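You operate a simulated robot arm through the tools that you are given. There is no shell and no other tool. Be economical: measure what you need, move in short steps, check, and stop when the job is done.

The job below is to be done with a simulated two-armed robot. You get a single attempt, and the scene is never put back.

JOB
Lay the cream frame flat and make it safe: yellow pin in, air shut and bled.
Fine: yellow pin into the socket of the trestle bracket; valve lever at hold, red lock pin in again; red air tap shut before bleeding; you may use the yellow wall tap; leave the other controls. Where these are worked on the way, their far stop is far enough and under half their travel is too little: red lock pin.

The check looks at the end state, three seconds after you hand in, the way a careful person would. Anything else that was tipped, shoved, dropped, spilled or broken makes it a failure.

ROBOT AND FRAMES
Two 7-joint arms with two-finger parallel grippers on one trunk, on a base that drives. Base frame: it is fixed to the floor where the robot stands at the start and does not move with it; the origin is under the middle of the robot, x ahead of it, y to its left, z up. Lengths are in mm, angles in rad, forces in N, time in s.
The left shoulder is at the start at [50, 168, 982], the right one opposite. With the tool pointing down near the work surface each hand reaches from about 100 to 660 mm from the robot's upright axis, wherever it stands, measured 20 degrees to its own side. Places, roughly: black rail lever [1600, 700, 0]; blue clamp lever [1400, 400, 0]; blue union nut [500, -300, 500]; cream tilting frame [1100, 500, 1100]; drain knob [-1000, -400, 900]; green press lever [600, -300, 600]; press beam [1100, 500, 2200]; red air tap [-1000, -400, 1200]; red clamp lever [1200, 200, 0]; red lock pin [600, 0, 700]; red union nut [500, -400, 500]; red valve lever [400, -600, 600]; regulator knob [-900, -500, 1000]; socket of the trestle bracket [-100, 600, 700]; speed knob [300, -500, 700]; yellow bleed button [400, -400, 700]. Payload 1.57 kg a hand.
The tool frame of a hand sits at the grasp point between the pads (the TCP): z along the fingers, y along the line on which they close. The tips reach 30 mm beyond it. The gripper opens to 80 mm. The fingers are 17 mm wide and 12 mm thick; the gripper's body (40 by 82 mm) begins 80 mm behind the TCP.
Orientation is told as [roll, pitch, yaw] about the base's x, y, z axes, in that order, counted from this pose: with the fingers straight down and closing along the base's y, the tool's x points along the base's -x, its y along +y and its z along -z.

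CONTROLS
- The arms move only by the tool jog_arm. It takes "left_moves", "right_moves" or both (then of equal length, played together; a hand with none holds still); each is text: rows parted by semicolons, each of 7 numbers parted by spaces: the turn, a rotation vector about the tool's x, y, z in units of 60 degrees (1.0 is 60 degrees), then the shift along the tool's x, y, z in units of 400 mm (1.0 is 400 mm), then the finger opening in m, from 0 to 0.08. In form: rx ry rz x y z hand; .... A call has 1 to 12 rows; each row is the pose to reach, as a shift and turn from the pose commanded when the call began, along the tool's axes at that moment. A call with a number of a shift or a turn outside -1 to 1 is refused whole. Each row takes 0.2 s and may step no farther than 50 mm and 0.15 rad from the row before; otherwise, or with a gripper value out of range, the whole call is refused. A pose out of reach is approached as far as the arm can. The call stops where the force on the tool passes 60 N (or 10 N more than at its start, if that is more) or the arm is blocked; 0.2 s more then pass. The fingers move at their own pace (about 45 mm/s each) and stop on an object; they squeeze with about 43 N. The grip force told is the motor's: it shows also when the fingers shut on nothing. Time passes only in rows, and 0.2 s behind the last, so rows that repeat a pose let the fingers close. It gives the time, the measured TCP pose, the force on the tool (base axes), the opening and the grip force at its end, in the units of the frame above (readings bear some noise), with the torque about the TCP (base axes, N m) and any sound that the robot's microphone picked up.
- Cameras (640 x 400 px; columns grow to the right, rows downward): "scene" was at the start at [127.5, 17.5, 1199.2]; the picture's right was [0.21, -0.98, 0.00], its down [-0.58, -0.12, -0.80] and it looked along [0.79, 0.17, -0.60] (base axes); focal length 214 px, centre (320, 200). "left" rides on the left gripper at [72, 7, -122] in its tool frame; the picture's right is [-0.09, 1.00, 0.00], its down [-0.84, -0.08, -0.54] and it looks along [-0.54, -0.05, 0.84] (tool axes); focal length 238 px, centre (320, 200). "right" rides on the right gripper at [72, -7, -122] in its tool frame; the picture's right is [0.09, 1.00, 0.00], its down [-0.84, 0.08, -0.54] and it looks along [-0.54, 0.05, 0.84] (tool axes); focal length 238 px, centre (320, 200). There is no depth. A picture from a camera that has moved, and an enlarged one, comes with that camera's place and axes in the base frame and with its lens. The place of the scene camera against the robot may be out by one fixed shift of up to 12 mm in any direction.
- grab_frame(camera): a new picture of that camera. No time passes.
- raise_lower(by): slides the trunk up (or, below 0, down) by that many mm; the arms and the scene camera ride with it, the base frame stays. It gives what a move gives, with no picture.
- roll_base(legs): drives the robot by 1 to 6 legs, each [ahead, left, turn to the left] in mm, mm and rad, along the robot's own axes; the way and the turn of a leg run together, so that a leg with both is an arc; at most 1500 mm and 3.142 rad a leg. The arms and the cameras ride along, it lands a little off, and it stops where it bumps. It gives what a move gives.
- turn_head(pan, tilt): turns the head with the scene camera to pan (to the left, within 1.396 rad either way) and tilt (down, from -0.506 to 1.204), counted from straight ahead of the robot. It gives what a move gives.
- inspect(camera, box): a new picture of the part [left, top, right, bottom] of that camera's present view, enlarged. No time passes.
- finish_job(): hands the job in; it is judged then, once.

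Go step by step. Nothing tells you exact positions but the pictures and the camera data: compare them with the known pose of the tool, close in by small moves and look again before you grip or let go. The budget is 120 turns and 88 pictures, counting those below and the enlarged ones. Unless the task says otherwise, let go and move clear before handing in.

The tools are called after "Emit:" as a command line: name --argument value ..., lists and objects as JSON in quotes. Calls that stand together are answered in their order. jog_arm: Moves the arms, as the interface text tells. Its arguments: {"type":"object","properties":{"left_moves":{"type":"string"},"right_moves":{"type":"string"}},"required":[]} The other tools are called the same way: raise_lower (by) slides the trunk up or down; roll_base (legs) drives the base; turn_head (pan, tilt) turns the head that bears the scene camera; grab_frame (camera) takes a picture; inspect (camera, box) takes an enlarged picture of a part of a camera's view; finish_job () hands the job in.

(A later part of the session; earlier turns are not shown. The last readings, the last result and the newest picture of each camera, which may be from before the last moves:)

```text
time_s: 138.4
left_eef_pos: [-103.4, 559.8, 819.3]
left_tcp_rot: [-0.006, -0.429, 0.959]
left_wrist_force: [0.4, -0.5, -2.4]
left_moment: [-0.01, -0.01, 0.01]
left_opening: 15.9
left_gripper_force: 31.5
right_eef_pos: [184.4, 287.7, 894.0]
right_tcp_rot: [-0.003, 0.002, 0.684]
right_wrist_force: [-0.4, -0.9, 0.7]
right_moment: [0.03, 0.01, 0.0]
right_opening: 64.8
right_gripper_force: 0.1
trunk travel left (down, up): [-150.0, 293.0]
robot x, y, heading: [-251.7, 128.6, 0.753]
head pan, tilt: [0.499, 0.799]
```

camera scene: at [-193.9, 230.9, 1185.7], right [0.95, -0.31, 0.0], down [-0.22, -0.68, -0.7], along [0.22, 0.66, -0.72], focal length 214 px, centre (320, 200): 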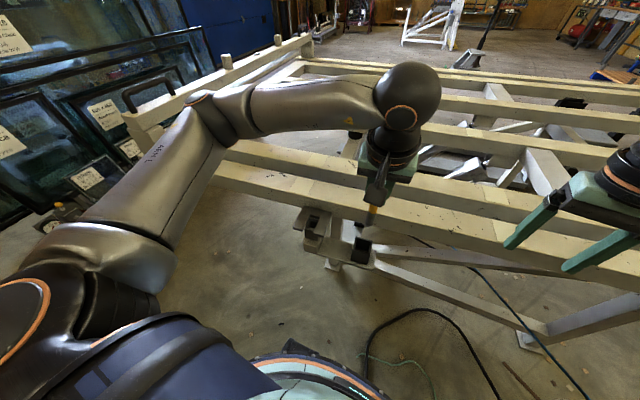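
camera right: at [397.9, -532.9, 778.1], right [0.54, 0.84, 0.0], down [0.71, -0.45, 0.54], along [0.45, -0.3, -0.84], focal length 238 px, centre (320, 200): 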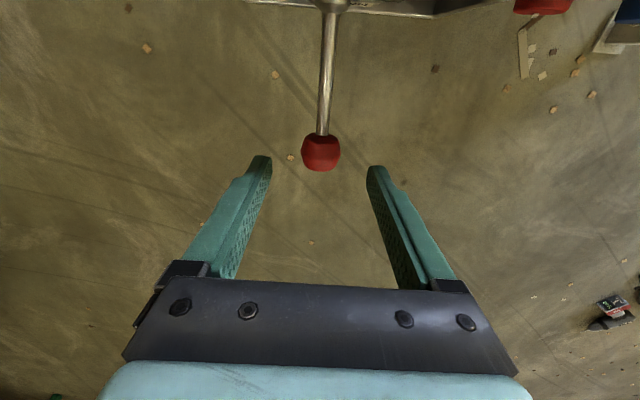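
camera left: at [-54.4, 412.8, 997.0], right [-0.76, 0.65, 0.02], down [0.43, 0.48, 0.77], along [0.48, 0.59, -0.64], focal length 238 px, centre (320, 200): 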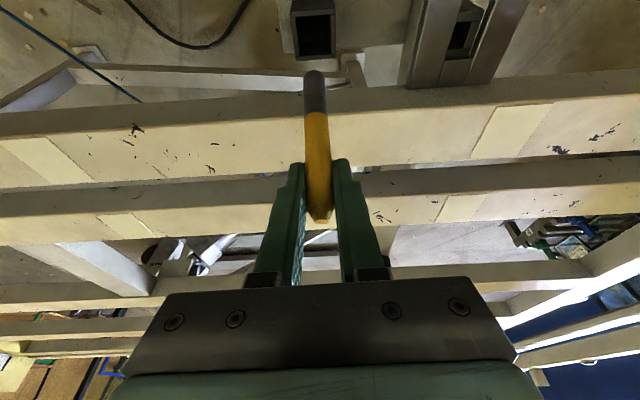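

Emit:
jog_arm --left_moves "0 0 0 0.0042 0 0.0091 0.005; 0 0 0 0.0083 0 0.0182 0.005; 0 0 0 0.0125 0 0.0273 0.005; 0 0 0 0.0166 0 0.0364 0.005"

Emit:
inspect --camera "left" --box '[240, 0, 400, 160]'

```text
time_s: 139.4
left_eef_pos: [-103.1, 559.1, 802.3]
left_tcp_rot: [-0.006, -0.425, 0.958]
left_wrist_force: [1.4, 0.0, 2.5]
left_moment: [-0.02, -0.17, 0.0]
left_opening: 16.0
left_gripper_force: 13.1
right_eef_pos: [185.2, 287.6, 893.9]
right_tcp_rot: [-0.005, 0.0, 0.683]
right_wrist_force: [0.5, 0.0, -0.4]
right_moment: [0.01, -0.03, 0.02]
right_opening: 64.9
right_gripper_force: 0.1
trunk travel left (down, up): [-150.0, 293.0]
robot x, y, heading: [-251.0, 121.3, 0.755]
head pan, tilt: [0.499, 0.799]
```

```text
2.50 times, centred on (320, 80) of left
camera zoom: at [-175.1, 467.3, 883.0], right [-0.77, 0.64, 0.03], down [0.37, 0.4, 0.84], along [0.53, 0.66, -0.54], focal length 596 px, centre (320, 500)
```

zoom: 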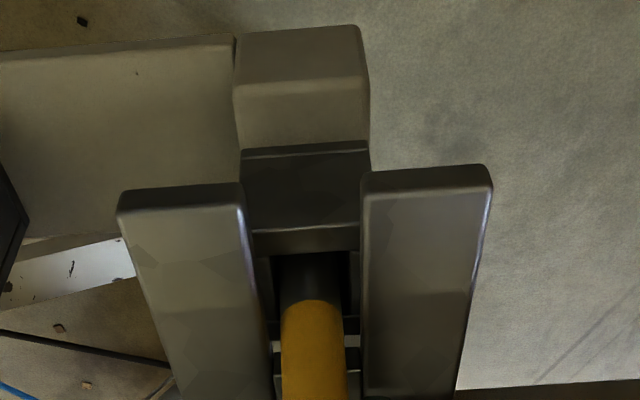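

The yellow pin is well inside the socket, yellow part at the rim, with bottom contact just felt. I release and withdraw.

Emit:
jog_arm --left_moves "0 0 0 0 0 0 0.04; 0 0 0 0 0 0 0.06; 0 0 0 0 0 0 0.06; 0 0 0 0 0 -0.05 0.06; 0 0 0 0 0 -0.15 0.06; 0 0 0 0 0 -0.27 0.06; 0 0 0 0.05 0 -0.37 0.06; 0 0 0 0.1 0 -0.45 0.06"

```text
time_s: 141.2
left_eef_pos: [-166.6, 468.4, 949.9]
left_tcp_rot: [-0.006, -0.429, 0.961]
left_wrist_force: [-0.6, 0.1, -0.1]
left_moment: [-0.02, -0.02, -0.01]
left_opening: 60.0
left_gripper_force: 0.0
right_eef_pos: [184.1, 288.0, 893.6]
right_tcp_rot: [-0.004, 0.0, 0.686]
right_wrist_force: [0.4, -0.7, -0.2]
right_moment: [0.01, -0.02, 0.01]
right_opening: 65.1
right_gripper_force: 0.0
trunk travel left (down, up): [-150.0, 293.0]
robot x, y, heading: [-251.4, 129.1, 0.758]
head pan, tilt: [0.499, 0.799]
```

Now the air side. I move the right hand outward, then drive round the post to the west side of the panel in four legs, keeping distance.

Emit:
jog_arm --right_moves "0 0 0 0.02 -0.1 0.02 0.065; 0 0 0 0.04 -0.2 0.04 0.065; 0 0 0 0.06 -0.3 0.06 0.065; 0 0 0 0.08 -0.4 0.08 0.065; 0 0 0 0.1 -0.48 0.1 0.065; 0 0 0 0.115 -0.55 0.12 0.065"

Emit:
roll_base --legs '[[0, 0, -0.31], [-1030, 392, 0]]'

```text
time_s: 142.7
left_eef_pos: [-167.1, 468.6, 949.8]
left_tcp_rot: [-0.005, -0.43, 0.958]
left_wrist_force: [0.0, -1.1, 0.3]
left_moment: [0.01, -0.01, -0.01]
left_opening: 60.2
left_gripper_force: 0.2
right_eef_pos: [288.6, 86.9, 846.7]
right_tcp_rot: [-0.007, 0.0, 0.684]
right_wrist_force: [0.5, -0.7, 0.1]
right_moment: [-0.02, 0.01, -0.04]
right_opening: 64.7
right_gripper_force: 0.1
trunk travel left (down, up): [-150.0, 293.0]
robot x, y, heading: [-250.8, 127.4, 0.76]
head pan, tilt: [0.499, 0.799]
```

```text
time_s: 147.8
left_eef_pos: [-915.9, 353.3, 949.6]
left_tcp_rot: [-0.004, -0.428, 0.64]
left_wrist_force: [0.5, -0.2, 0.6]
left_moment: [-0.01, -0.01, 0.0]
left_opening: 60.0
left_gripper_force: 0.0
right_eef_pos: [-604.4, -139.7, 840.3]
right_tcp_rot: [0.006, 0.012, 0.397]
right_wrist_force: [0.2, 0.0, -0.3]
right_moment: [-0.03, -0.03, 0.01]
right_opening: 64.8
right_gripper_force: 0.1
trunk travel left (down, up): [-150.0, 293.0]
robot x, y, heading: [-1105.9, 57.8, 0.431]
head pan, tilt: [0.499, 0.799]
stopped in leg 2: the robot was blocked; the commanded pose is now the measured one
```

Something (probably the pipe by the post) blocked me. I sidestep north for more clearance and continue round.

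Emit:
roll_base --legs '[[64, 135, 0], [-298, 120, 0], [-327, -221, 0]]'

```text
time_s: 153.6
left_eef_pos: [-1435.0, 142.6, 948.9]
left_tcp_rot: [-0.003, -0.431, 0.639]
left_wrist_force: [0.0, 0.1, -0.8]
left_moment: [0.04, 0.01, -0.01]
left_opening: 59.9
left_gripper_force: 0.1
right_eef_pos: [-1126.6, -352.5, 844.8]
right_tcp_rot: [-0.001, 0.009, 0.391]
right_wrist_force: [1.1, 0.9, 0.0]
right_moment: [-0.01, 0.0, -0.01]
right_opening: 65.0
right_gripper_force: 0.1
trunk travel left (down, up): [-150.0, 293.0]
robot x, y, heading: [-1623.0, -156.7, 0.429]
head pan, tilt: [0.499, 0.799]
```

Emit:
roll_base --legs '[[-117, 56, 0], [-189, -397, 0]]'

Emit:
turn_head --pan -0.2 --tilt 0.15

Emit:
grab_frame --camera "scene"

```text
time_s: 158.5
left_eef_pos: [-1569.0, -293.6, 950.6]
left_tcp_rot: [-0.007, -0.428, 0.629]
left_wrist_force: [-0.3, 0.6, 0.1]
left_moment: [-0.01, -0.02, -0.05]
left_opening: 60.1
left_gripper_force: 0.0
right_eef_pos: [-1264.5, -793.5, 844.0]
right_tcp_rot: [-0.001, 0.007, 0.381]
right_wrist_force: [0.3, -1.0, -0.2]
right_moment: [-0.01, -0.01, 0.01]
right_opening: 65.0
right_gripper_force: 0.1
trunk travel left (down, up): [-150.0, 293.0]
robot x, y, heading: [-1760.1, -589.1, 0.421]
head pan, tilt: [0.499, 0.799]
```

```text
time_s: 159.6
left_eef_pos: [-1568.7, -294.1, 950.1]
left_tcp_rot: [-0.008, -0.432, 0.628]
left_wrist_force: [0.9, -0.5, 0.9]
left_moment: [-0.01, -0.02, 0.01]
left_opening: 60.1
left_gripper_force: 0.0
right_eef_pos: [-1265.0, -792.8, 844.4]
right_tcp_rot: [0.0, 0.008, 0.381]
right_wrist_force: [-0.4, -0.2, 0.1]
right_moment: [-0.01, 0.02, 0.01]
right_opening: 64.8
right_gripper_force: 0.0
trunk travel left (down, up): [-150.0, 293.0]
robot x, y, heading: [-1755.8, -593.7, 0.424]
head pan, tilt: [-0.201, 0.15]
```

```text
2 pictures are left
camera scene: at [-1629.7, -552.6, 1244.0], right [0.22, -0.98, 0.0], down [-0.15, -0.03, -0.99], along [0.96, 0.22, -0.15], focal length 214 px, centre (320, 200)
```

scene: 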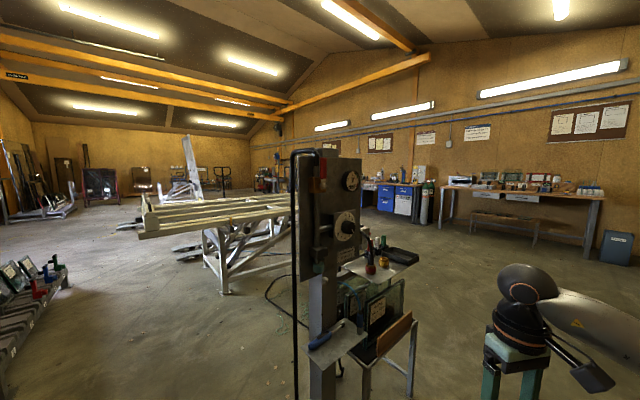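

Emit:
inspect --camera "scene" --box '[285, 145, 385, 275]'

```text
3.08 times, centred on (335, 210) of scene
camera zoom: at [-1629.7, -552.6, 1244.0], right [0.22, -0.98, 0.0], down [-0.15, -0.03, -0.99], along [0.96, 0.22, -0.15], focal length 660 px, centre (274, 169)
```

zoom: 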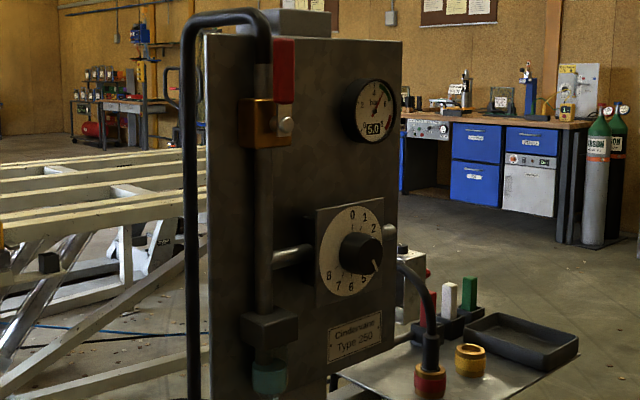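

The panel shows a ball valve whose red handle stands up along the pipe (open, gauge about 5.0); it must be turned clockwise to lie level. I raise the trunk and drive to face the panel squarely for the right hand.

Emit:
raise_lower --by 200

Emit:
roll_base --legs '[[209, -281, 0], [0, 0, 0.448]]'

```text
time_s: 161.8
left_eef_pos: [-1567.5, -294.7, 1150.2]
left_tcp_rot: [-0.007, -0.428, 0.628]
left_wrist_force: [-0.1, 0.5, 0.4]
left_moment: [0.0, -0.02, 0.02]
left_opening: 59.9
left_gripper_force: 0.1
right_eef_pos: [-1263.4, -792.4, 1045.0]
right_tcp_rot: [-0.001, 0.009, 0.38]
right_wrist_force: [-0.2, 0.2, -0.1]
right_moment: [-0.01, 0.0, -0.02]
right_opening: 64.8
right_gripper_force: 0.0
trunk travel left (down, up): [-350.0, 93.0]
robot x, y, heading: [-1760.6, -592.4, 0.422]
head pan, tilt: [-0.201, 0.15]
```

```text
time_s: 166.1
left_eef_pos: [-1412.4, -411.2, 1150.0]
left_tcp_rot: [-0.007, -0.429, 1.082]
left_wrist_force: [0.2, 0.4, 0.4]
left_moment: [-0.02, 0.01, -0.02]
left_opening: 60.0
left_gripper_force: 0.0
right_eef_pos: [-919.9, -727.2, 1044.7]
right_tcp_rot: [0.0, 0.007, 0.836]
right_wrist_force: [-0.7, 0.2, 0.0]
right_moment: [0.02, -0.02, 0.03]
right_opening: 64.9
right_gripper_force: 0.1
trunk travel left (down, up): [-350.0, 93.0]
robot x, y, heading: [-1452.9, -761.3, 0.877]
head pan, tilt: [-0.201, 0.15]
```

Emit:
jog_arm --right_moves "0 -0.125 0 -0.005 0.05 -0.04 0.05; 0 -0.25 0 -0.01 0.105 -0.08 0.05; 0 -0.375 0 -0.015 0.16 -0.12 0.05; 0 -0.5 0 -0.02 0.21 -0.16 0.05; 0 -0.625 0 -0.025 0.265 -0.2 0.05; 0 -0.75 0 -0.029 0.315 -0.231 0.05"

```text
time_s: 167.5
left_eef_pos: [-1413.0, -410.9, 1149.0]
left_tcp_rot: [-0.007, -0.43, 1.083]
left_wrist_force: [0.7, 0.2, -0.7]
left_moment: [-0.01, -0.05, -0.02]
left_opening: 60.2
left_gripper_force: 0.0
right_eef_pos: [-1004.1, -630.5, 1136.5]
right_tcp_rot: [0.003, -0.777, 0.833]
right_wrist_force: [0.1, 0.6, -1.3]
right_moment: [-0.02, -0.02, 0.0]
right_opening: 49.9
right_gripper_force: 0.0
trunk travel left (down, up): [-350.0, 93.0]
robot x, y, heading: [-1453.0, -763.6, 0.88]
head pan, tilt: [-0.201, 0.15]
```

Emit:
jog_arm --right_moves "0 -0.126 0 -0.03 0.052 -0.026 0.05; 0 -0.252 0 -0.06 0.104 -0.052 0.05; 0 -0.378 0 -0.09 0.156 -0.078 0.05; 0 -0.504 0 -0.118 0.209 -0.103 0.05; 0 -0.63 0 -0.147 0.261 -0.128 0.05; 0 -0.755 0 -0.1765 0.313 -0.154 0.05"

```text
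time_s: 168.9
left_eef_pos: [-1413.6, -410.9, 1150.5]
left_tcp_rot: [-0.007, -0.43, 1.084]
left_wrist_force: [-0.6, -0.2, 0.2]
left_moment: [0.01, 0.0, 0.02]
left_opening: 60.1
left_gripper_force: 0.0
right_eef_pos: [-1088.0, -504.4, 1239.0]
right_tcp_rot: [1.64, -1.569, -0.806]
right_wrist_force: [0.2, 0.1, -0.4]
right_moment: [-0.04, -0.02, -0.01]
right_opening: 50.3
right_gripper_force: 0.1
right hand out of reach, approached as far as the arm can: row 1, 2, 3, 4, 5, 6
trunk travel left (down, up): [-350.0, 93.0]
robot x, y, heading: [-1452.7, -758.2, 0.88]
head pan, tilt: [-0.201, 0.15]
```

The hand now points level at the panel. I use the last picture here, where aiming matters most.

Emit:
grab_frame --camera "right"

```text
0 pictures are left
camera right: at [-1163.8, -598.9, 1167.6], right [-0.74, 0.67, -0.09], down [-0.42, -0.35, 0.84], along [0.53, 0.66, 0.54], focal length 238 px, centre (320, 200)
```

right: 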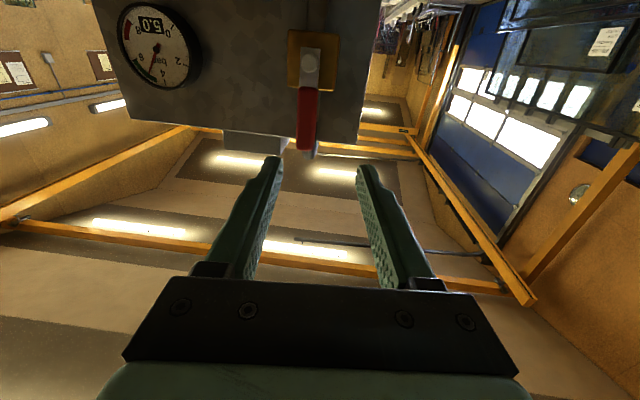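

The handle stands at 14 mm to the right and about 125 mm ahead, its tip near z 1265. I close the fingers and probe forward to touch its face.

Emit:
jog_arm --right_moves "0 0 0 0 -0.02 0.05 0.02; 0 0 0 0 -0.035 0.1 0; 0 0 0 0 -0.035 0.15 0; 0 0 0 0 -0.035 0.18 0; 0 0 0 0 -0.035 0.2 0"

```text
time_s: 170.1
left_eef_pos: [-1411.8, -411.7, 1149.2]
left_tcp_rot: [-0.007, -0.43, 1.083]
left_wrist_force: [0.1, -0.3, 0.7]
left_moment: [-0.02, 0.01, -0.02]
left_opening: 60.1
left_gripper_force: 0.1
right_eef_pos: [-1021.6, -453.4, 1238.5]
right_tcp_rot: [0.172, -1.567, 0.664]
right_wrist_force: [0.3, 0.6, 0.4]
right_moment: [0.02, 0.02, 0.0]
right_opening: 0.0
right_gripper_force: 21.4
trunk travel left (down, up): [-350.0, 93.0]
robot x, y, heading: [-1453.4, -760.6, 0.877]
head pan, tilt: [-0.201, 0.15]
```

Emit:
jog_arm --right_moves "0 0 0 0 0 0.008 0; 0 0 0 0 0 0.016 0; 0 0 0 0 0 0.024 0; 0 0 0 0 0 0.032 0; 0 0 0 0 0 0.04 0; 0 0 0 0 0 0.048 0; 0 0 0 0 0 0.056 0"

```text
time_s: 171.7
left_eef_pos: [-1415.6, -417.4, 1151.8]
left_tcp_rot: [-0.005, -0.438, 1.082]
left_wrist_force: [-0.8, -0.5, 0.2]
left_moment: [0.0, -0.01, 0.02]
left_opening: 60.1
left_gripper_force: 0.1
right_eef_pos: [-1012.8, -444.9, 1238.6]
right_tcp_rot: [-0.477, -1.565, 1.317]
right_wrist_force: [-26.5, -42.4, -13.6]
right_moment: [-0.33, 0.13, 0.24]
right_opening: 0.0
right_gripper_force: 22.0
trunk travel left (down, up): [-350.0, 93.0]
robot x, y, heading: [-1454.5, -758.6, 0.874]
head pan, tilt: [-0.201, 0.15]
```

Contact confirms the handle face at 122 mm. I back off, open the fingers and straddle the handle 8 mm deep.

Emit:
jog_arm --right_moves "0 0 0 0 0 -0.04 0; 0 0 0 0 0 -0.1 0.042; 0 0 0 -0.01 0 -0.1 0.042; 0 0 0 -0.01 0 -0.1 0.042; 0 0 0 -0.01 0 -0.05 0.042; 0 0 0 -0.01 0 -0.02 0.042; 0 0 0 -0.01 0 -0.006 0.042; 0 0 0 -0.01 0 -0.006 0.042"

```text
time_s: 173.5
left_eef_pos: [-1413.3, -412.7, 1149.5]
left_tcp_rot: [-0.008, -0.429, 1.084]
left_wrist_force: [0.5, 0.3, -0.8]
left_moment: [-0.03, -0.01, -0.01]
left_opening: 60.1
left_gripper_force: 0.0
right_eef_pos: [-1009.1, -440.2, 1243.9]
right_tcp_rot: [0.159, -1.569, 0.678]
right_wrist_force: [1.2, 0.1, -0.7]
right_moment: [0.01, -0.02, 0.02]
right_opening: 42.1
right_gripper_force: 0.1
trunk travel left (down, up): [-350.0, 93.0]
robot x, y, heading: [-1456.5, -762.3, 0.88]
head pan, tilt: [-0.201, 0.15]
```

Emit:
jog_arm --right_moves "0 0 0 0 0 0.004 0.005; 0 0 0 0 0 0.004 0.005; 0 0 0 0 0 0.004 0.005; 0 0 0 0 0 0.004 0.005"

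```text
time_s: 174.5
left_eef_pos: [-1412.6, -411.9, 1151.4]
left_tcp_rot: [-0.007, -0.429, 1.084]
left_wrist_force: [0.4, 0.4, -0.3]
left_moment: [-0.02, 0.01, -0.02]
left_opening: 59.8
left_gripper_force: 0.1
right_eef_pos: [-1008.1, -439.0, 1243.4]
right_tcp_rot: [0.103, -1.566, 0.732]
right_wrist_force: [-1.0, 0.1, -0.6]
right_moment: [0.06, 0.02, 0.25]
right_opening: 19.9
right_gripper_force: 33.4
trunk travel left (down, up): [-350.0, 93.0]
robot x, y, heading: [-1449.8, -754.5, 0.88]
head pan, tilt: [-0.201, 0.15]
```

The fingers hold the handle (20 mm). I start turning it clockwise about the bolt and watch the force.

Emit:
jog_arm --right_moves "0 0 0.1333 0.0016 -0.0223 0 0.005; 0 0 0.2667 0.0062 -0.044 0 0.005; 0 0 0.4 0.0138 -0.065 0 0.005"

```text
time_s: 175.3
left_eef_pos: [-1412.8, -410.0, 1149.3]
left_tcp_rot: [-0.007, -0.427, 1.083]
left_wrist_force: [0.0, -0.1, 0.2]
left_moment: [0.01, 0.02, -0.03]
left_opening: 60.0
left_gripper_force: 0.1
right_eef_pos: [-988.5, -454.7, 1237.5]
right_tcp_rot: [1.563, -1.149, -0.729]
right_wrist_force: [7.5, 10.4, 3.5]
right_moment: [-0.24, 0.3, 0.46]
right_opening: 20.1
right_gripper_force: 33.7
trunk travel left (down, up): [-350.0, 93.0]
robot x, y, heading: [-1456.1, -758.5, 0.873]
head pan, tilt: [-0.201, 0.15]
```

It turns freely. I continue the same arc by another 56°.

Emit:
jog_arm --right_moves "0 0 0.1333 0.0016 -0.0223 0 0.005; 0 0 0.2667 0.0062 -0.044 0 0.005; 0 0 0.4 0.0138 -0.065 0 0.005; 0 0 0.5333 0.0243 -0.0848 0 0.005; 0 0 0.6667 0.0375 -0.1028 0 0.005; 0 0 0.8 0.053 -0.119 0 0.005; 0 0 0.9333 0.0705 -0.1327 0 0.005"

```text
time_s: 176.9
left_eef_pos: [-1413.0, -411.3, 1150.9]
left_tcp_rot: [-0.007, -0.43, 1.084]
left_wrist_force: [-0.4, 1.0, -0.1]
left_moment: [-0.01, 0.01, 0.02]
left_opening: 60.0
left_gripper_force: 0.0
right_eef_pos: [-977.4, -471.7, 1206.8]
right_tcp_rot: [1.562, -0.172, -0.741]
right_wrist_force: [-0.9, -0.3, -0.3]
right_moment: [0.03, 0.0, -0.01]
right_opening: 5.3
right_gripper_force: 0.4
right hand out of reach, approached as far as the arm can: row 5, 6, 7
trunk travel left (down, up): [-350.0, 93.0]
robot x, y, heading: [-1455.4, -757.4, 0.877]
head pan, tilt: [-0.201, 0.15]
```

The handle slipped out partway because the rolled wrist ran out of reach. I back off, unroll the hand and will push the handle the rest of the way from above with closed fingers.

Emit:
jog_arm --right_moves "0 0 0 0 0 -0.06 0.01; 0 0 0 0 0 -0.125 0; 0 0 -0.133 0 0 -0.125 0; 0 0 -0.267 0 0 -0.125 0; 0 0 -0.4 0 0 -0.125 0; 0 0 -0.533 0 0 -0.125 0; 0 0 -0.667 0 0 -0.125 0; 0 0 -0.8 0 0 -0.125 0; 0 0 -0.933 0 0 -0.125 0"

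Emit:
jog_arm --right_moves "0 0 -0.133 0 0 0 0; 0 0 -0.267 0 0 0 0; 0 0 -0.4 0 0 0 0"

```text
time_s: 178.9
left_eef_pos: [-1412.1, -412.7, 1149.5]
left_tcp_rot: [-0.007, -0.43, 1.083]
left_wrist_force: [-0.7, 0.8, -0.3]
left_moment: [-0.03, 0.06, 0.03]
left_opening: 60.2
left_gripper_force: 0.2
right_eef_pos: [-1010.2, -509.7, 1206.5]
right_tcp_rot: [1.564, -1.153, -0.73]
right_wrist_force: [0.1, -1.0, -0.6]
right_moment: [0.0, 0.0, -0.02]
right_opening: 0.0
right_gripper_force: 21.1
trunk travel left (down, up): [-350.0, 93.0]
robot x, y, heading: [-1451.7, -758.9, 0.877]
head pan, tilt: [-0.201, 0.15]
```

```text
time_s: 179.7
left_eef_pos: [-1412.1, -411.2, 1150.4]
left_tcp_rot: [-0.008, -0.429, 1.084]
left_wrist_force: [0.6, 0.2, 0.7]
left_moment: [-0.01, 0.01, -0.02]
left_opening: 60.0
left_gripper_force: 0.1
right_eef_pos: [-1009.9, -509.6, 1206.0]
right_tcp_rot: [-0.612, -1.567, 1.448]
right_wrist_force: [0.1, -0.3, 0.4]
right_moment: [0.03, -0.03, -0.01]
right_opening: 0.1
right_gripper_force: 21.7
trunk travel left (down, up): [-350.0, 93.0]
robot x, y, heading: [-1457.5, -757.2, 0.878]
head pan, tilt: [-0.201, 0.15]
```

Emit:
jog_arm --right_moves "0 0 0 -0.06 0.058 0 0; 0 0 0 -0.121 0.115 0 0; 0 0 0 -0.121 0.115 0.05 0; 0 0 0 -0.121 0.115 0.1 0; 0 0 0 -0.121 0.115 0.128 0; 0 0 0 -0.121 0.115 0.128 0"

```text
time_s: 181.1
left_eef_pos: [-1412.5, -412.2, 1150.2]
left_tcp_rot: [-0.006, -0.43, 1.084]
left_wrist_force: [0.3, 0.1, 0.5]
left_moment: [-0.01, 0.0, 0.01]
left_opening: 60.0
left_gripper_force: 0.0
right_eef_pos: [-1010.5, -440.2, 1254.5]
right_tcp_rot: [0.289, -1.571, 0.545]
right_wrist_force: [-0.6, 0.2, 0.2]
right_moment: [-0.03, 0.0, -0.01]
right_opening: 0.2
right_gripper_force: 21.7
trunk travel left (down, up): [-350.0, 93.0]
robot x, y, heading: [-1454.3, -758.5, 0.884]
head pan, tilt: [-0.201, 0.15]
```

No contact at the upright place, so the handle has moved aside. I sweep right and down along the arc.

Emit:
jog_arm --right_moves "0 0 0 0.0075 -0.0325 0 0; 0 0 0 0.02 -0.0625 0 0; 0 0 0 0.0375 -0.09 0 0; 0 0 0 0.0575 -0.1125 0 0; 0 0 0 0.08 -0.1325 0 0; 0 0 0 0.105 -0.1475 0 0; 0 0 0 0.1275 -0.1575 0 0; 0 0 0 0.14 -0.165 0 0"

```text
time_s: 182.9
left_eef_pos: [-1412.8, -410.8, 1150.9]
left_tcp_rot: [-0.007, -0.428, 1.082]
left_wrist_force: [0.0, 0.3, -0.3]
left_moment: [-0.03, -0.03, 0.01]
left_opening: 60.1
left_gripper_force: 0.0
right_eef_pos: [-971.1, -476.9, 1222.5]
right_tcp_rot: [0.371, -1.566, 0.463]
right_wrist_force: [-0.8, -0.9, 0.4]
right_moment: [-0.01, 0.01, -0.02]
right_opening: 0.1
right_gripper_force: 21.3
right hand out of reach, approached as far as the arm can: row 6, 7, 8
trunk travel left (down, up): [-350.0, 93.0]
robot x, y, heading: [-1457.4, -762.2, 0.876]
head pan, tilt: [-0.201, 0.15]
```

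The arm is too folded at that spot. I back the hand off, move the base 130 mm back and lower the trunk 80 mm so that the reach improves.

Emit:
jog_arm --right_moves "0 0 0 0 0 -0.1 0; 0 0 0 0 0 -0.2 0"

Emit:
roll_base --legs '[[-130, 0, 0]]'

Emit:
raise_lower --by -80

```text
time_s: 183.5
left_eef_pos: [-1412.5, -411.2, 1149.6]
left_tcp_rot: [-0.006, -0.428, 1.084]
left_wrist_force: [0.3, 0.8, -0.4]
left_moment: [-0.01, -0.05, 0.04]
left_opening: 59.9
left_gripper_force: 0.0
right_eef_pos: [-1015.3, -519.6, 1225.8]
right_tcp_rot: [-0.127, -1.566, 0.961]
right_wrist_force: [-0.2, 1.0, -1.7]
right_moment: [-0.02, 0.01, -0.01]
right_opening: 0.0
right_gripper_force: 21.3
right hand out of reach, approached as far as the arm can: row 2
trunk travel left (down, up): [-350.0, 93.0]
robot x, y, heading: [-1456.7, -759.6, 0.875]
head pan, tilt: [-0.201, 0.15]
```

```text
time_s: 184.8
left_eef_pos: [-1496.8, -513.0, 1150.2]
left_tcp_rot: [-0.009, -0.431, 1.084]
left_wrist_force: [-0.2, -0.5, 0.6]
left_moment: [0.04, -0.03, 0.03]
left_opening: 60.0
left_gripper_force: 0.1
right_eef_pos: [-1099.4, -622.0, 1226.6]
right_tcp_rot: [0.375, -1.572, 0.461]
right_wrist_force: [-0.1, -0.1, -0.2]
right_moment: [0.02, 0.01, -0.05]
right_opening: 0.0
right_gripper_force: 21.8
trunk travel left (down, up): [-350.0, 93.0]
robot x, y, heading: [-1537.5, -859.8, 0.878]
head pan, tilt: [-0.201, 0.15]
```

```text
time_s: 186.0
left_eef_pos: [-1495.9, -511.7, 1070.6]
left_tcp_rot: [-0.007, -0.43, 1.084]
left_wrist_force: [0.0, 0.6, -0.1]
left_moment: [-0.02, -0.05, 0.0]
left_opening: 60.2
left_gripper_force: 0.0
right_eef_pos: [-1098.1, -619.2, 1146.3]
right_tcp_rot: [0.261, -1.566, 0.574]
right_wrist_force: [0.3, -0.2, -0.7]
right_moment: [-0.01, 0.01, 0.01]
right_opening: 0.0
right_gripper_force: 21.6
trunk travel left (down, up): [-270.0, 173.0]
robot x, y, heading: [-1538.9, -863.8, 0.876]
head pan, tilt: [-0.201, 0.15]
```

Emit:
jog_arm --right_moves "0 0 0 -0.08 0.003 0.08 0; 0 0 0 -0.16 0.006 0.17 0; 0 0 0 -0.2325 0.01 0.255 0; 0 0 0 -0.2325 0.01 0.335 0; 0 0 0 -0.2325 0.01 0.41 0; 0 0 0 -0.2325 0.01 0.45 0; 0 0 0 -0.2325 0.01 0.478 0; 0 0 0 -0.2325 0.01 0.478 0"

```text
time_s: 187.8
left_eef_pos: [-1496.3, -511.6, 1071.8]
left_tcp_rot: [-0.007, -0.431, 1.084]
left_wrist_force: [0.0, 0.2, 0.4]
left_moment: [0.0, -0.02, 0.0]
left_opening: 60.1
left_gripper_force: 0.2
right_eef_pos: [-973.0, -477.0, 1237.8]
right_tcp_rot: [0.167, -1.566, 0.668]
right_wrist_force: [-0.4, 0.4, -0.5]
right_moment: [-0.01, -0.01, 0.0]
right_opening: 0.0
right_gripper_force: 21.5
trunk travel left (down, up): [-270.0, 173.0]
robot x, y, heading: [-1539.8, -862.0, 0.878]
head pan, tilt: [-0.201, 0.15]
```

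No reach trouble now. I push down to bring the handle to level.

Emit:
jog_arm --right_moves "0 0 0 0 0 0.008 0; 0 0 0 0.025 -0.008 0.008 0; 0 0 0 0.05 -0.016 0.008 0; 0 0 0 0.075 -0.022 0.008 0; 0 0 0 0.09 -0.026 0.008 0; 0 0 0 0.1 -0.028 0.008 0; 0 0 0 0.1 -0.028 0.008 0"

```text
time_s: 189.4
left_eef_pos: [-1495.6, -512.7, 1069.9]
left_tcp_rot: [-0.008, -0.429, 1.084]
left_wrist_force: [0.2, 0.2, 0.4]
left_moment: [0.02, 0.02, 0.03]
left_opening: 59.9
left_gripper_force: 0.1
right_eef_pos: [-962.5, -480.7, 1199.5]
right_tcp_rot: [0.313, -1.57, 0.525]
right_wrist_force: [0.1, 1.0, 1.4]
right_moment: [0.04, -0.06, 0.01]
right_opening: 0.0
right_gripper_force: 21.4
trunk travel left (down, up): [-270.0, 173.0]
robot x, y, heading: [-1536.8, -863.4, 0.88]
head pan, tilt: [-0.201, 0.15]
```

Emit:
jog_arm --right_moves "0 0 0 0.0075 0 0 0; 0 0 0 0.015 0 0 0; 0 0 0 0.0225 0 0 0; 0 0 0 0.03 0 0 0; 0 0 0 0.0375 0 0 0"

```text
time_s: 190.6
left_eef_pos: [-1496.6, -514.1, 1070.6]
left_tcp_rot: [-0.006, -0.431, 1.083]
left_wrist_force: [-0.6, 0.2, -0.3]
left_moment: [0.02, 0.01, 0.0]
left_opening: 59.6
left_gripper_force: 0.0
right_eef_pos: [-963.9, -482.3, 1183.8]
right_tcp_rot: [0.625, -1.569, 0.211]
right_wrist_force: [-2.1, -4.6, 5.4]
right_moment: [0.16, -0.08, 0.03]
right_opening: 0.0
right_gripper_force: 21.2
trunk travel left (down, up): [-270.0, 173.0]
robot x, y, heading: [-1538.5, -861.6, 0.881]
head pan, tilt: [-0.201, 0.15]
```

Light contact appears. I push on gently to find the firm stop.

Emit:
jog_arm --right_moves "0 0 0 0.0075 0 0 0; 0 0 0 0.015 0 0 0; 0 0 0 0.0225 0 0 0"

```text
time_s: 191.4
left_eef_pos: [-1497.3, -513.3, 1070.9]
left_tcp_rot: [-0.007, -0.432, 1.082]
left_wrist_force: [-0.9, 0.7, 0.3]
left_moment: [0.0, 0.01, -0.04]
left_opening: 60.1
left_gripper_force: 0.1
right_eef_pos: [-962.9, -481.3, 1175.9]
right_tcp_rot: [1.341, -1.567, -0.506]
right_wrist_force: [-4.4, -5.0, 7.1]
right_moment: [0.22, -0.06, 0.05]
right_opening: 0.0
right_gripper_force: 21.5
trunk travel left (down, up): [-270.0, 173.0]
robot x, y, heading: [-1538.7, -859.3, 0.875]
head pan, tilt: [-0.201, 0.15]
```

The plate recedes about 7° to the right, so my fingers were riding over the handle's face. I go back to the upright side and sweep again, going deeper toward the right.

Emit:
jog_arm --right_moves "0 0 0 0 0 -0.1 0; 0 0 0 -0.066 0.052 -0.1 0; 0 0 0 -0.131 0.104 -0.1 0; 0 0 0 -0.196 0.155 -0.1 0; 0 0 0 -0.196 0.155 -0.05 0; 0 0 0 -0.196 0.155 -0.0035 0; 0 0 0 -0.196 0.155 -0.0035 0"

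```text
time_s: 193.0
left_eef_pos: [-1497.2, -513.5, 1070.2]
left_tcp_rot: [-0.009, -0.43, 1.084]
left_wrist_force: [0.3, -0.9, 0.7]
left_moment: [0.02, -0.04, 0.02]
left_opening: 60.3
left_gripper_force: 0.1
right_eef_pos: [-1008.7, -439.4, 1252.7]
right_tcp_rot: [0.14, -1.568, 0.696]
right_wrist_force: [0.7, 0.3, 1.4]
right_moment: [-0.02, 0.0, -0.03]
right_opening: 0.0
right_gripper_force: 21.8
trunk travel left (down, up): [-270.0, 173.0]
robot x, y, heading: [-1535.8, -862.2, 0.879]
head pan, tilt: [-0.201, 0.15]
```

Emit:
jog_arm --right_moves "0 0 0 0.003 -0.0375 0.0047 0; 0 0 0 0.018 -0.07 0.0088 0; 0 0 0 0.038 -0.0975 0.0122 0; 0 0 0 0.061 -0.12 0.015 0; 0 0 0 0.086 -0.1375 0.0172 0"

```text
time_s: 194.2
left_eef_pos: [-1497.6, -512.2, 1070.8]
left_tcp_rot: [-0.007, -0.43, 1.084]
left_wrist_force: [0.2, -0.6, -0.2]
left_moment: [0.01, -0.02, 0.0]
left_opening: 59.8
left_gripper_force: 0.0
right_eef_pos: [-964.1, -472.8, 1218.5]
right_tcp_rot: [0.283, -1.568, 0.552]
right_wrist_force: [1.0, -0.4, -0.4]
right_moment: [-0.03, -0.03, 0.0]
right_opening: 0.2
right_gripper_force: 21.5
trunk travel left (down, up): [-270.0, 173.0]
robot x, y, heading: [-1535.0, -858.5, 0.874]
head pan, tilt: [-0.201, 0.15]
```

Emit:
jog_arm --right_moves "0 0 0 0.014 -0.006 0.001 0; 0 0 0 0.027 -0.012 0.0016 0; 0 0 0 0.04 -0.017 0.002 0; 0 0 0 0.048 -0.02 0.0025 0"

```text
time_s: 195.2
left_eef_pos: [-1497.7, -512.4, 1069.9]
left_tcp_rot: [-0.007, -0.43, 1.085]
left_wrist_force: [0.6, -0.3, -0.2]
left_moment: [0.02, -0.01, 0.01]
left_opening: 60.0
left_gripper_force: 0.0
right_eef_pos: [-956.6, -476.6, 1200.2]
right_tcp_rot: [0.15, -1.569, 0.684]
right_wrist_force: [0.0, 0.2, 0.6]
right_moment: [0.04, -0.01, -0.02]
right_opening: 0.0
right_gripper_force: 21.6
trunk travel left (down, up): [-270.0, 173.0]
robot x, y, heading: [-1537.5, -860.8, 0.878]
head pan, tilt: [-0.201, 0.15]
```

Emit:
jog_arm --right_moves "0 0 0 0.008 0 0 0; 0 0 0 0.016 0 0 0; 0 0 0 0.024 0 0 0; 0 0 0 0.032 0 0 0"

```text
time_s: 196.2
left_eef_pos: [-1497.8, -513.0, 1070.9]
left_tcp_rot: [-0.006, -0.432, 1.084]
left_wrist_force: [0.1, 0.0, 0.5]
left_moment: [0.02, 0.01, -0.03]
left_opening: 60.1
left_gripper_force: 0.1
right_eef_pos: [-959.3, -477.8, 1196.1]
right_tcp_rot: [2.948, -1.553, -2.115]
right_wrist_force: [7.9, 6.3, 27.9]
right_moment: [0.62, -0.47, -0.13]
right_opening: 0.0
right_gripper_force: 21.3
trunk travel left (down, up): [-270.0, 173.0]
robot x, y, heading: [-1536.7, -862.9, 0.876]
head pan, tilt: [-0.201, 0.15]
```

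A firm stop at just the height expected for a level handle. I press a little harder to make sure it is against its stop.

Emit:
jog_arm --right_moves "0 0 0 0.006 0 0 0; 0 0 0 0.012 0 0 0; 0 0 0 0.012 0 0 0"

```text
time_s: 197.0
left_eef_pos: [-1497.5, -513.2, 1072.0]
left_tcp_rot: [-0.005, -0.431, 1.083]
left_wrist_force: [0.3, -0.5, 0.3]
left_moment: [0.0, 0.0, -0.02]
left_opening: 60.0
left_gripper_force: 0.0
right_eef_pos: [-959.2, -479.2, 1196.0]
right_tcp_rot: [3.037, -1.546, -2.2]
right_wrist_force: [9.8, 6.0, 35.7]
right_moment: [0.78, -0.61, -0.28]
right_opening: 0.1
right_gripper_force: 21.6
trunk travel left (down, up): [-270.0, 173.0]
robot x, y, heading: [-1538.5, -865.2, 0.878]
head pan, tilt: [-0.201, 0.15]
```

The handle is firmly at its stop: the tap is shut. I withdraw the right hand straight back and turn it to point down again.

Emit:
jog_arm --right_moves "0 0 0 -0.04 0 0 0; 0 0 0 -0.06 0 -0.03 0; 0 0 0 -0.06 0 -0.13 0; 0 0 0 -0.06 0 -0.23 0; 0 0 0 -0.06 0 -0.3 0"

Emit:
roll_base --legs '[[-160, 0, 0]]'

Emit:
jog_arm --right_moves "0 0.125 0 0.02 -0.05 0 0; 0 0.25 0 0.04 -0.1 0 0; 0 0.375 0 0.06 -0.15 0 0; 0 0.5 0 0.08 -0.2 0 0; 0 0.625 0 0.1 -0.25 0 0; 0 0.75 0 0.12 -0.3 0 0"

```text
time_s: 198.2
left_eef_pos: [-1495.4, -512.6, 1070.4]
left_tcp_rot: [-0.007, -0.431, 1.083]
left_wrist_force: [-0.4, 0.8, 0.5]
left_moment: [0.01, 0.01, 0.0]
left_opening: 60.0
left_gripper_force: 0.0
right_eef_pos: [-1037.9, -568.2, 1205.3]
right_tcp_rot: [0.047, -1.568, 0.788]
right_wrist_force: [-0.1, -0.3, -0.2]
right_moment: [-0.01, -0.03, 0.02]
right_opening: 0.0
right_gripper_force: 21.3
trunk travel left (down, up): [-270.0, 173.0]
robot x, y, heading: [-1540.7, -861.2, 0.879]
head pan, tilt: [-0.201, 0.15]
```

```text
time_s: 199.6
left_eef_pos: [-1601.2, -637.0, 1070.6]
left_tcp_rot: [-0.006, -0.432, 1.084]
left_wrist_force: [0.7, 0.0, -0.5]
left_moment: [0.02, -0.02, 0.0]
left_opening: 60.1
left_gripper_force: 0.0
right_eef_pos: [-1142.6, -692.7, 1205.5]
right_tcp_rot: [0.319, -1.57, 0.515]
right_wrist_force: [-0.4, -0.7, 0.6]
right_moment: [-0.03, 0.01, 0.04]
right_opening: 0.3
right_gripper_force: 20.9
trunk travel left (down, up): [-270.0, 173.0]
robot x, y, heading: [-1639.9, -987.5, 0.88]
head pan, tilt: [-0.201, 0.15]
```

```text
time_s: 201.0
left_eef_pos: [-1601.6, -637.3, 1071.2]
left_tcp_rot: [-0.008, -0.43, 1.085]
left_wrist_force: [0.2, -1.1, 0.6]
left_moment: [0.02, 0.03, 0.0]
left_opening: 59.9
left_gripper_force: 0.0
right_eef_pos: [-1052.9, -772.5, 1155.1]
right_tcp_rot: [0.001, -0.778, 0.835]
right_wrist_force: [0.9, -0.5, -0.1]
right_moment: [0.0, 0.0, 0.03]
right_opening: 0.0
right_gripper_force: 21.0
trunk travel left (down, up): [-270.0, 173.0]
robot x, y, heading: [-1644.3, -987.8, 0.874]
head pan, tilt: [-0.201, 0.15]
```

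Emit:
jog_arm --right_moves "0 0.124 0 0.045 0 -0.044 0; 0 0.248 0 0.09 0 -0.088 0; 0 0.372 0 0.134 0 -0.132 0; 0 0.496 0 0.178 0 -0.175 0; 0 0.62 0 0.223 0 -0.219 0; 0 0.743 0 0.267 0 -0.263 0"

Emit:
raise_lower --by -60

```text
time_s: 202.4
left_eef_pos: [-1600.2, -637.3, 1069.7]
left_tcp_rot: [-0.006, -0.429, 1.084]
left_wrist_force: [-0.2, 0.1, -0.2]
left_moment: [-0.01, 0.0, 0.0]
left_opening: 60.0
left_gripper_force: 0.1
right_eef_pos: [-1153.9, -882.8, 1156.3]
right_tcp_rot: [0.001, -0.003, 0.835]
right_wrist_force: [0.6, 0.2, -0.5]
right_moment: [0.0, -0.01, 0.0]
right_opening: 0.0
right_gripper_force: 21.6
trunk travel left (down, up): [-270.0, 173.0]
robot x, y, heading: [-1640.8, -989.8, 0.874]
head pan, tilt: [-0.201, 0.15]
```

```text
time_s: 203.4
left_eef_pos: [-1601.1, -636.8, 1010.7]
left_tcp_rot: [-0.006, -0.429, 1.083]
left_wrist_force: [-0.4, -0.5, 0.4]
left_moment: [0.01, 0.0, 0.03]
left_opening: 59.9
left_gripper_force: 0.0
right_eef_pos: [-1153.0, -883.5, 1095.1]
right_tcp_rot: [0.0, -0.005, 0.834]
right_wrist_force: [-0.5, 0.5, -0.3]
right_moment: [0.03, -0.02, -0.01]
right_opening: 0.0
right_gripper_force: 20.9
trunk travel left (down, up): [-210.0, 233.0]
robot x, y, heading: [-1640.7, -987.8, 0.875]
head pan, tilt: [-0.201, 0.15]
```

Now to the bleed button. The south side of the box offers a clear route, so I drive there in legs and turn to face the box from the south.

Emit:
roll_base --legs '[[126, -404, 0], [404, -639, 0]]'

Emit:
roll_base --legs '[[701, -496, 0], [0, 0, 0.695]]'

```text
time_s: 213.3
left_eef_pos: [-443.1, -913.5, 1009.2]
left_tcp_rot: [-0.008, -0.431, 1.07]
left_wrist_force: [0.8, 0.1, 0.3]
left_moment: [0.03, 0.03, 0.05]
left_opening: 59.8
left_gripper_force: 0.1
right_eef_pos: [0.4, -1165.3, 1096.2]
right_tcp_rot: [0.001, -0.003, 0.82]
right_wrist_force: [0.8, -0.3, 0.4]
right_moment: [-0.01, 0.03, -0.01]
right_opening: 0.2
right_gripper_force: 21.3
trunk travel left (down, up): [-210.0, 233.0]
robot x, y, heading: [-490.1, -1264.8, 0.865]
head pan, tilt: [-0.201, 0.15]
```

```text
time_s: 220.1
left_eef_pos: [160.6, -747.7, 1010.5]
left_tcp_rot: [-0.007, -0.43, 1.769]
left_wrist_force: [0.9, 0.6, -0.7]
left_moment: [0.0, 0.01, 0.0]
left_opening: 60.0
left_gripper_force: 0.0
right_eef_pos: [663.0, -652.9, 1096.9]
right_tcp_rot: [0.0, -0.002, 1.522]
right_wrist_force: [-0.8, -0.7, 0.1]
right_moment: [-0.02, -0.01, -0.01]
right_opening: 0.0
right_gripper_force: 21.3
trunk travel left (down, up): [-210.0, 233.0]
robot x, y, heading: [348.9, -1046.6, 1.566]
head pan, tilt: [-0.201, 0.15]
```

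Emit:
roll_base --legs '[[60, 0, 0]]'

Emit:
raise_lower --by -60

Emit:
jog_arm --right_moves "0 0 0 -0.04 0.083 0.02 0; 0 0 0 -0.08 0.165 0.04 0; 0 0 0 -0.12 0.248 0.06 0; 0 0 0 -0.16 0.33 0.08 0; 0 0 0 -0.2 0.413 0.1 0; 0 0 0 -0.24 0.496 0.12 0; 0 0 0 -0.28 0.579 0.15 0; 0 0 0 -0.32 0.661 0.19 0; 0 0 0 -0.36 0.744 0.23 0; 0 0 0 -0.36 0.744 0.33 0; 0 0 0 -0.36 0.744 0.42 0"

```text
time_s: 221.0
left_eef_pos: [161.1, -687.1, 1010.0]
left_tcp_rot: [-0.007, -0.428, 1.773]
left_wrist_force: [0.4, 0.1, -0.7]
left_moment: [0.01, -0.04, 0.0]
left_opening: 60.1
left_gripper_force: 0.0
right_eef_pos: [661.7, -592.0, 1095.6]
right_tcp_rot: [0.002, -0.003, 1.524]
right_wrist_force: [0.7, 0.6, -0.6]
right_moment: [-0.01, 0.01, 0.0]
right_opening: 0.0
right_gripper_force: 22.0
trunk travel left (down, up): [-210.0, 233.0]
robot x, y, heading: [351.2, -980.6, 1.561]
head pan, tilt: [-0.201, 0.15]
```

```text
time_s: 222.0
left_eef_pos: [163.4, -688.9, 950.1]
left_tcp_rot: [-0.006, -0.429, 1.774]
left_wrist_force: [-0.6, 0.4, 0.9]
left_moment: [0.02, 0.02, 0.03]
left_opening: 59.9
left_gripper_force: 0.0
right_eef_pos: [662.2, -593.6, 1036.5]
right_tcp_rot: [0.002, -0.005, 1.525]
right_wrist_force: [0.5, 0.0, -0.4]
right_moment: [0.05, -0.01, 0.02]
right_opening: 0.2
right_gripper_force: 21.0
trunk travel left (down, up): [-150.0, 293.0]
robot x, y, heading: [351.9, -984.6, 1.569]
head pan, tilt: [-0.201, 0.15]
```

```text
time_s: 224.4
left_eef_pos: [161.6, -688.5, 950.4]
left_tcp_rot: [-0.008, -0.43, 1.771]
left_wrist_force: [-0.3, -0.4, -0.8]
left_moment: [0.02, -0.02, 0.0]
left_opening: 60.2
left_gripper_force: 0.0
right_eef_pos: [372.4, -436.0, 868.9]
right_tcp_rot: [-0.001, -0.005, 1.524]
right_wrist_force: [0.6, -0.2, 0.9]
right_moment: [0.01, 0.0, -0.01]
right_opening: 0.0
right_gripper_force: 20.8
trunk travel left (down, up): [-150.0, 293.0]
robot x, y, heading: [352.8, -981.5, 1.565]
head pan, tilt: [-0.201, 0.15]
```

The right hand is right over the bleed button. I come down to just above it, then press.

Emit:
jog_arm --right_moves "0 0 0 0 0 0.1 0; 0 0 0 0 0 0.2 0; 0 0 0 0 0 0.28 0; 0 0 0 0 0 0.315 0; 0 0 0 0 0 0.325 0; 0 0 0 0 0 0.335 0; 0 0 0 0 0 0.345 0"

```text
time_s: 226.0
left_eef_pos: [162.6, -688.0, 950.2]
left_tcp_rot: [-0.008, -0.429, 1.772]
left_wrist_force: [0.0, -0.6, 0.6]
left_moment: [0.02, 0.01, -0.03]
left_opening: 60.2
left_gripper_force: 0.0
right_eef_pos: [372.3, -434.0, 731.7]
right_tcp_rot: [0.002, -0.006, 1.523]
right_wrist_force: [1.0, -0.2, -0.1]
right_moment: [0.0, -0.02, -0.01]
right_opening: 0.1
right_gripper_force: 21.3
trunk travel left (down, up): [-150.0, 293.0]
robot x, y, heading: [350.8, -987.3, 1.569]
head pan, tilt: [-0.201, 0.15]
```

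Tips at 702, no contact yet. I press on in 2 mm steps.

Emit:
jog_arm --right_moves "0 0 0 0 0 0.005 0; 0 0 0 0 0 0.01 0; 0 0 0 0 0 0.015 0; 0 0 0 0 0 0.02 0; 0 0 0 0 0 0.025 0; 0 0 0 0 0 0.03 0"

```text
time_s: 227.4
left_eef_pos: [162.0, -689.2, 951.4]
left_tcp_rot: [-0.007, -0.432, 1.772]
left_wrist_force: [0.2, -0.4, -0.2]
left_moment: [-0.01, -0.01, 0.02]
left_opening: 59.9
left_gripper_force: 0.1
right_eef_pos: [372.6, -434.6, 721.3]
right_tcp_rot: [0.006, -0.01, 1.525]
right_wrist_force: [0.5, -2.3, 18.5]
right_moment: [-0.05, -0.01, 0.12]
right_opening: 0.0
right_gripper_force: 20.9
trunk travel left (down, up): [-150.0, 293.0]
robot x, y, heading: [349.1, -985.2, 1.568]
head pan, tilt: [-0.201, 0.15]
heard: click
```

A click and 18 N: the button is going in. I press a little more and hold.

Emit:
jog_arm --right_moves "0 0 0 0 0 0.005 0; 0 0 0 0 0 0.008 0; 0 0 0 0 0 0.008 0; 0 0 0 0 0 0.008 0; 0 0 0 0 0 0.008 0; 0 0 0 0 0 0.008 0; 0 0 0 0 0 0.008 0; 0 0 0 0 0 0.008 0; 0 0 0 0 0 0.008 0; 0 0 0 0 0 0.008 0; 0 0 0 0 0 0.008 0; 0 0 0 0 0 0.008 0"

```text
time_s: 230.0
left_eef_pos: [162.4, -689.8, 951.0]
left_tcp_rot: [-0.006, -0.432, 1.773]
left_wrist_force: [-0.1, 0.1, 0.9]
left_moment: [-0.01, 0.0, -0.01]
left_opening: 60.2
left_gripper_force: 0.1
right_eef_pos: [371.7, -433.6, 719.1]
right_tcp_rot: [0.004, -0.013, 1.524]
right_wrist_force: [-1.2, 0.7, 28.9]
right_moment: [-0.11, 0.03, 0.05]
right_opening: 0.0
right_gripper_force: 21.3
trunk travel left (down, up): [-150.0, 293.0]
robot x, y, heading: [350.4, -983.2, 1.565]
head pan, tilt: [-0.201, 0.15]
```

Emit:
jog_arm --right_moves "0 0 0 0 0 0.004 0; 0 0 0 0 0 0.004 0; 0 0 0 0 0 0.004 0; 0 0 0 0 0 0.004 0; 0 0 0 0 0 0.004 0; 0 0 0 0 0 0.004 0; 0 0 0 0 0 0.004 0; 0 0 0 0 0 0.004 0; 0 0 0 0 0 0.004 0; 0 0 0 0 0 0.004 0; 0 0 0 0 0 0.004 0; 0 0 0 0 0 0.004 0"

Emit:
jog_arm --right_moves "0 0 0 0 0 0 0; 0 0 0 0 0 0 0; 0 0 0 0 0 0 0; 0 0 0 0 0 0 0; 0 0 0 0 0 0 0; 0 0 0 0 0 0 0; 0 0 0 0 0 0 0; 0 0 0 0 0 0 0; 0 0 0 0 0 0 0; 0 0 0 0 0 0 0; 0 0 0 0 0 0 0; 0 0 0 0 0 0 0"

Emit:
jog_arm --right_moves "0 0 0 0 0 0 0; 0 0 0 0 0 0 0; 0 0 0 0 0 0 0; 0 0 0 0 0 0 0; 0 0 0 0 0 0 0; 0 0 0 0 0 0 0; 0 0 0 0 0 0 0; 0 0 0 0 0 0 0; 0 0 0 0 0 0 0; 0 0 0 0 0 0 0; 0 0 0 0 0 0 0; 0 0 0 0 0 0 0"

Emit:
jog_arm --right_moves "0 0 0 0 0 0 0; 0 0 0 0 0 0 0; 0 0 0 0 0 0 0; 0 0 0 0 0 0 0; 0 0 0 0 0 0 0; 0 0 0 0 0 0 0; 0 0 0 0 0 0 0; 0 0 0 0 0 0 0; 0 0 0 0 0 0 0; 0 0 0 0 0 0 0; 0 0 0 0 0 0 0; 0 0 0 0 0 0 0"

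```text
time_s: 232.6
left_eef_pos: [161.3, -690.7, 951.4]
left_tcp_rot: [-0.007, -0.435, 1.771]
left_wrist_force: [-0.5, -0.1, -0.6]
left_moment: [0.01, 0.01, -0.02]
left_opening: 59.8
left_gripper_force: 0.1
right_eef_pos: [371.0, -434.3, 720.3]
right_tcp_rot: [0.003, -0.014, 1.524]
right_wrist_force: [5.3, -7.8, 38.6]
right_moment: [-0.45, -0.16, 0.01]
right_opening: 0.0
right_gripper_force: 21.9
trunk travel left (down, up): [-150.0, 293.0]
robot x, y, heading: [353.0, -981.9, 1.567]
head pan, tilt: [-0.201, 0.15]
```

```text
time_s: 235.2
left_eef_pos: [162.4, -689.8, 951.3]
left_tcp_rot: [-0.009, -0.434, 1.776]
left_wrist_force: [-0.3, 0.2, 1.5]
left_moment: [0.0, 0.0, 0.0]
left_opening: 59.6
left_gripper_force: 0.1
right_eef_pos: [371.7, -434.9, 720.5]
right_tcp_rot: [0.003, -0.015, 1.524]
right_wrist_force: [3.9, -7.1, 38.9]
right_moment: [-0.42, -0.15, 0.05]
right_opening: 0.2
right_gripper_force: 21.5
trunk travel left (down, up): [-150.0, 293.0]
robot x, y, heading: [350.2, -982.8, 1.57]
head pan, tilt: [-0.201, 0.15]
```

```text
time_s: 237.8
left_eef_pos: [161.5, -690.7, 950.5]
left_tcp_rot: [-0.007, -0.433, 1.771]
left_wrist_force: [-0.8, -0.2, 0.8]
left_moment: [0.03, 0.02, 0.02]
left_opening: 60.1
left_gripper_force: 0.0
right_eef_pos: [371.4, -434.3, 721.2]
right_tcp_rot: [0.003, -0.015, 1.525]
right_wrist_force: [3.5, -5.9, 37.6]
right_moment: [-0.38, -0.2, 0.0]
right_opening: 0.0
right_gripper_force: 21.2
trunk travel left (down, up): [-150.0, 293.0]
robot x, y, heading: [352.5, -983.9, 1.568]
head pan, tilt: [-0.201, 0.15]
```

```text
time_s: 240.4
left_eef_pos: [161.4, -689.8, 952.1]
left_tcp_rot: [-0.007, -0.434, 1.775]
left_wrist_force: [0.1, 0.8, -0.6]
left_moment: [0.02, -0.01, -0.01]
left_opening: 59.9
left_gripper_force: 0.1
right_eef_pos: [371.8, -434.0, 718.8]
right_tcp_rot: [0.002, -0.015, 1.522]
right_wrist_force: [3.8, -4.3, 37.3]
right_moment: [-0.35, -0.1, 0.04]
right_opening: 0.4
right_gripper_force: 21.0
trunk travel left (down, up): [-150.0, 293.0]
robot x, y, heading: [353.7, -979.9, 1.564]
head pan, tilt: [-0.201, 0.15]
```

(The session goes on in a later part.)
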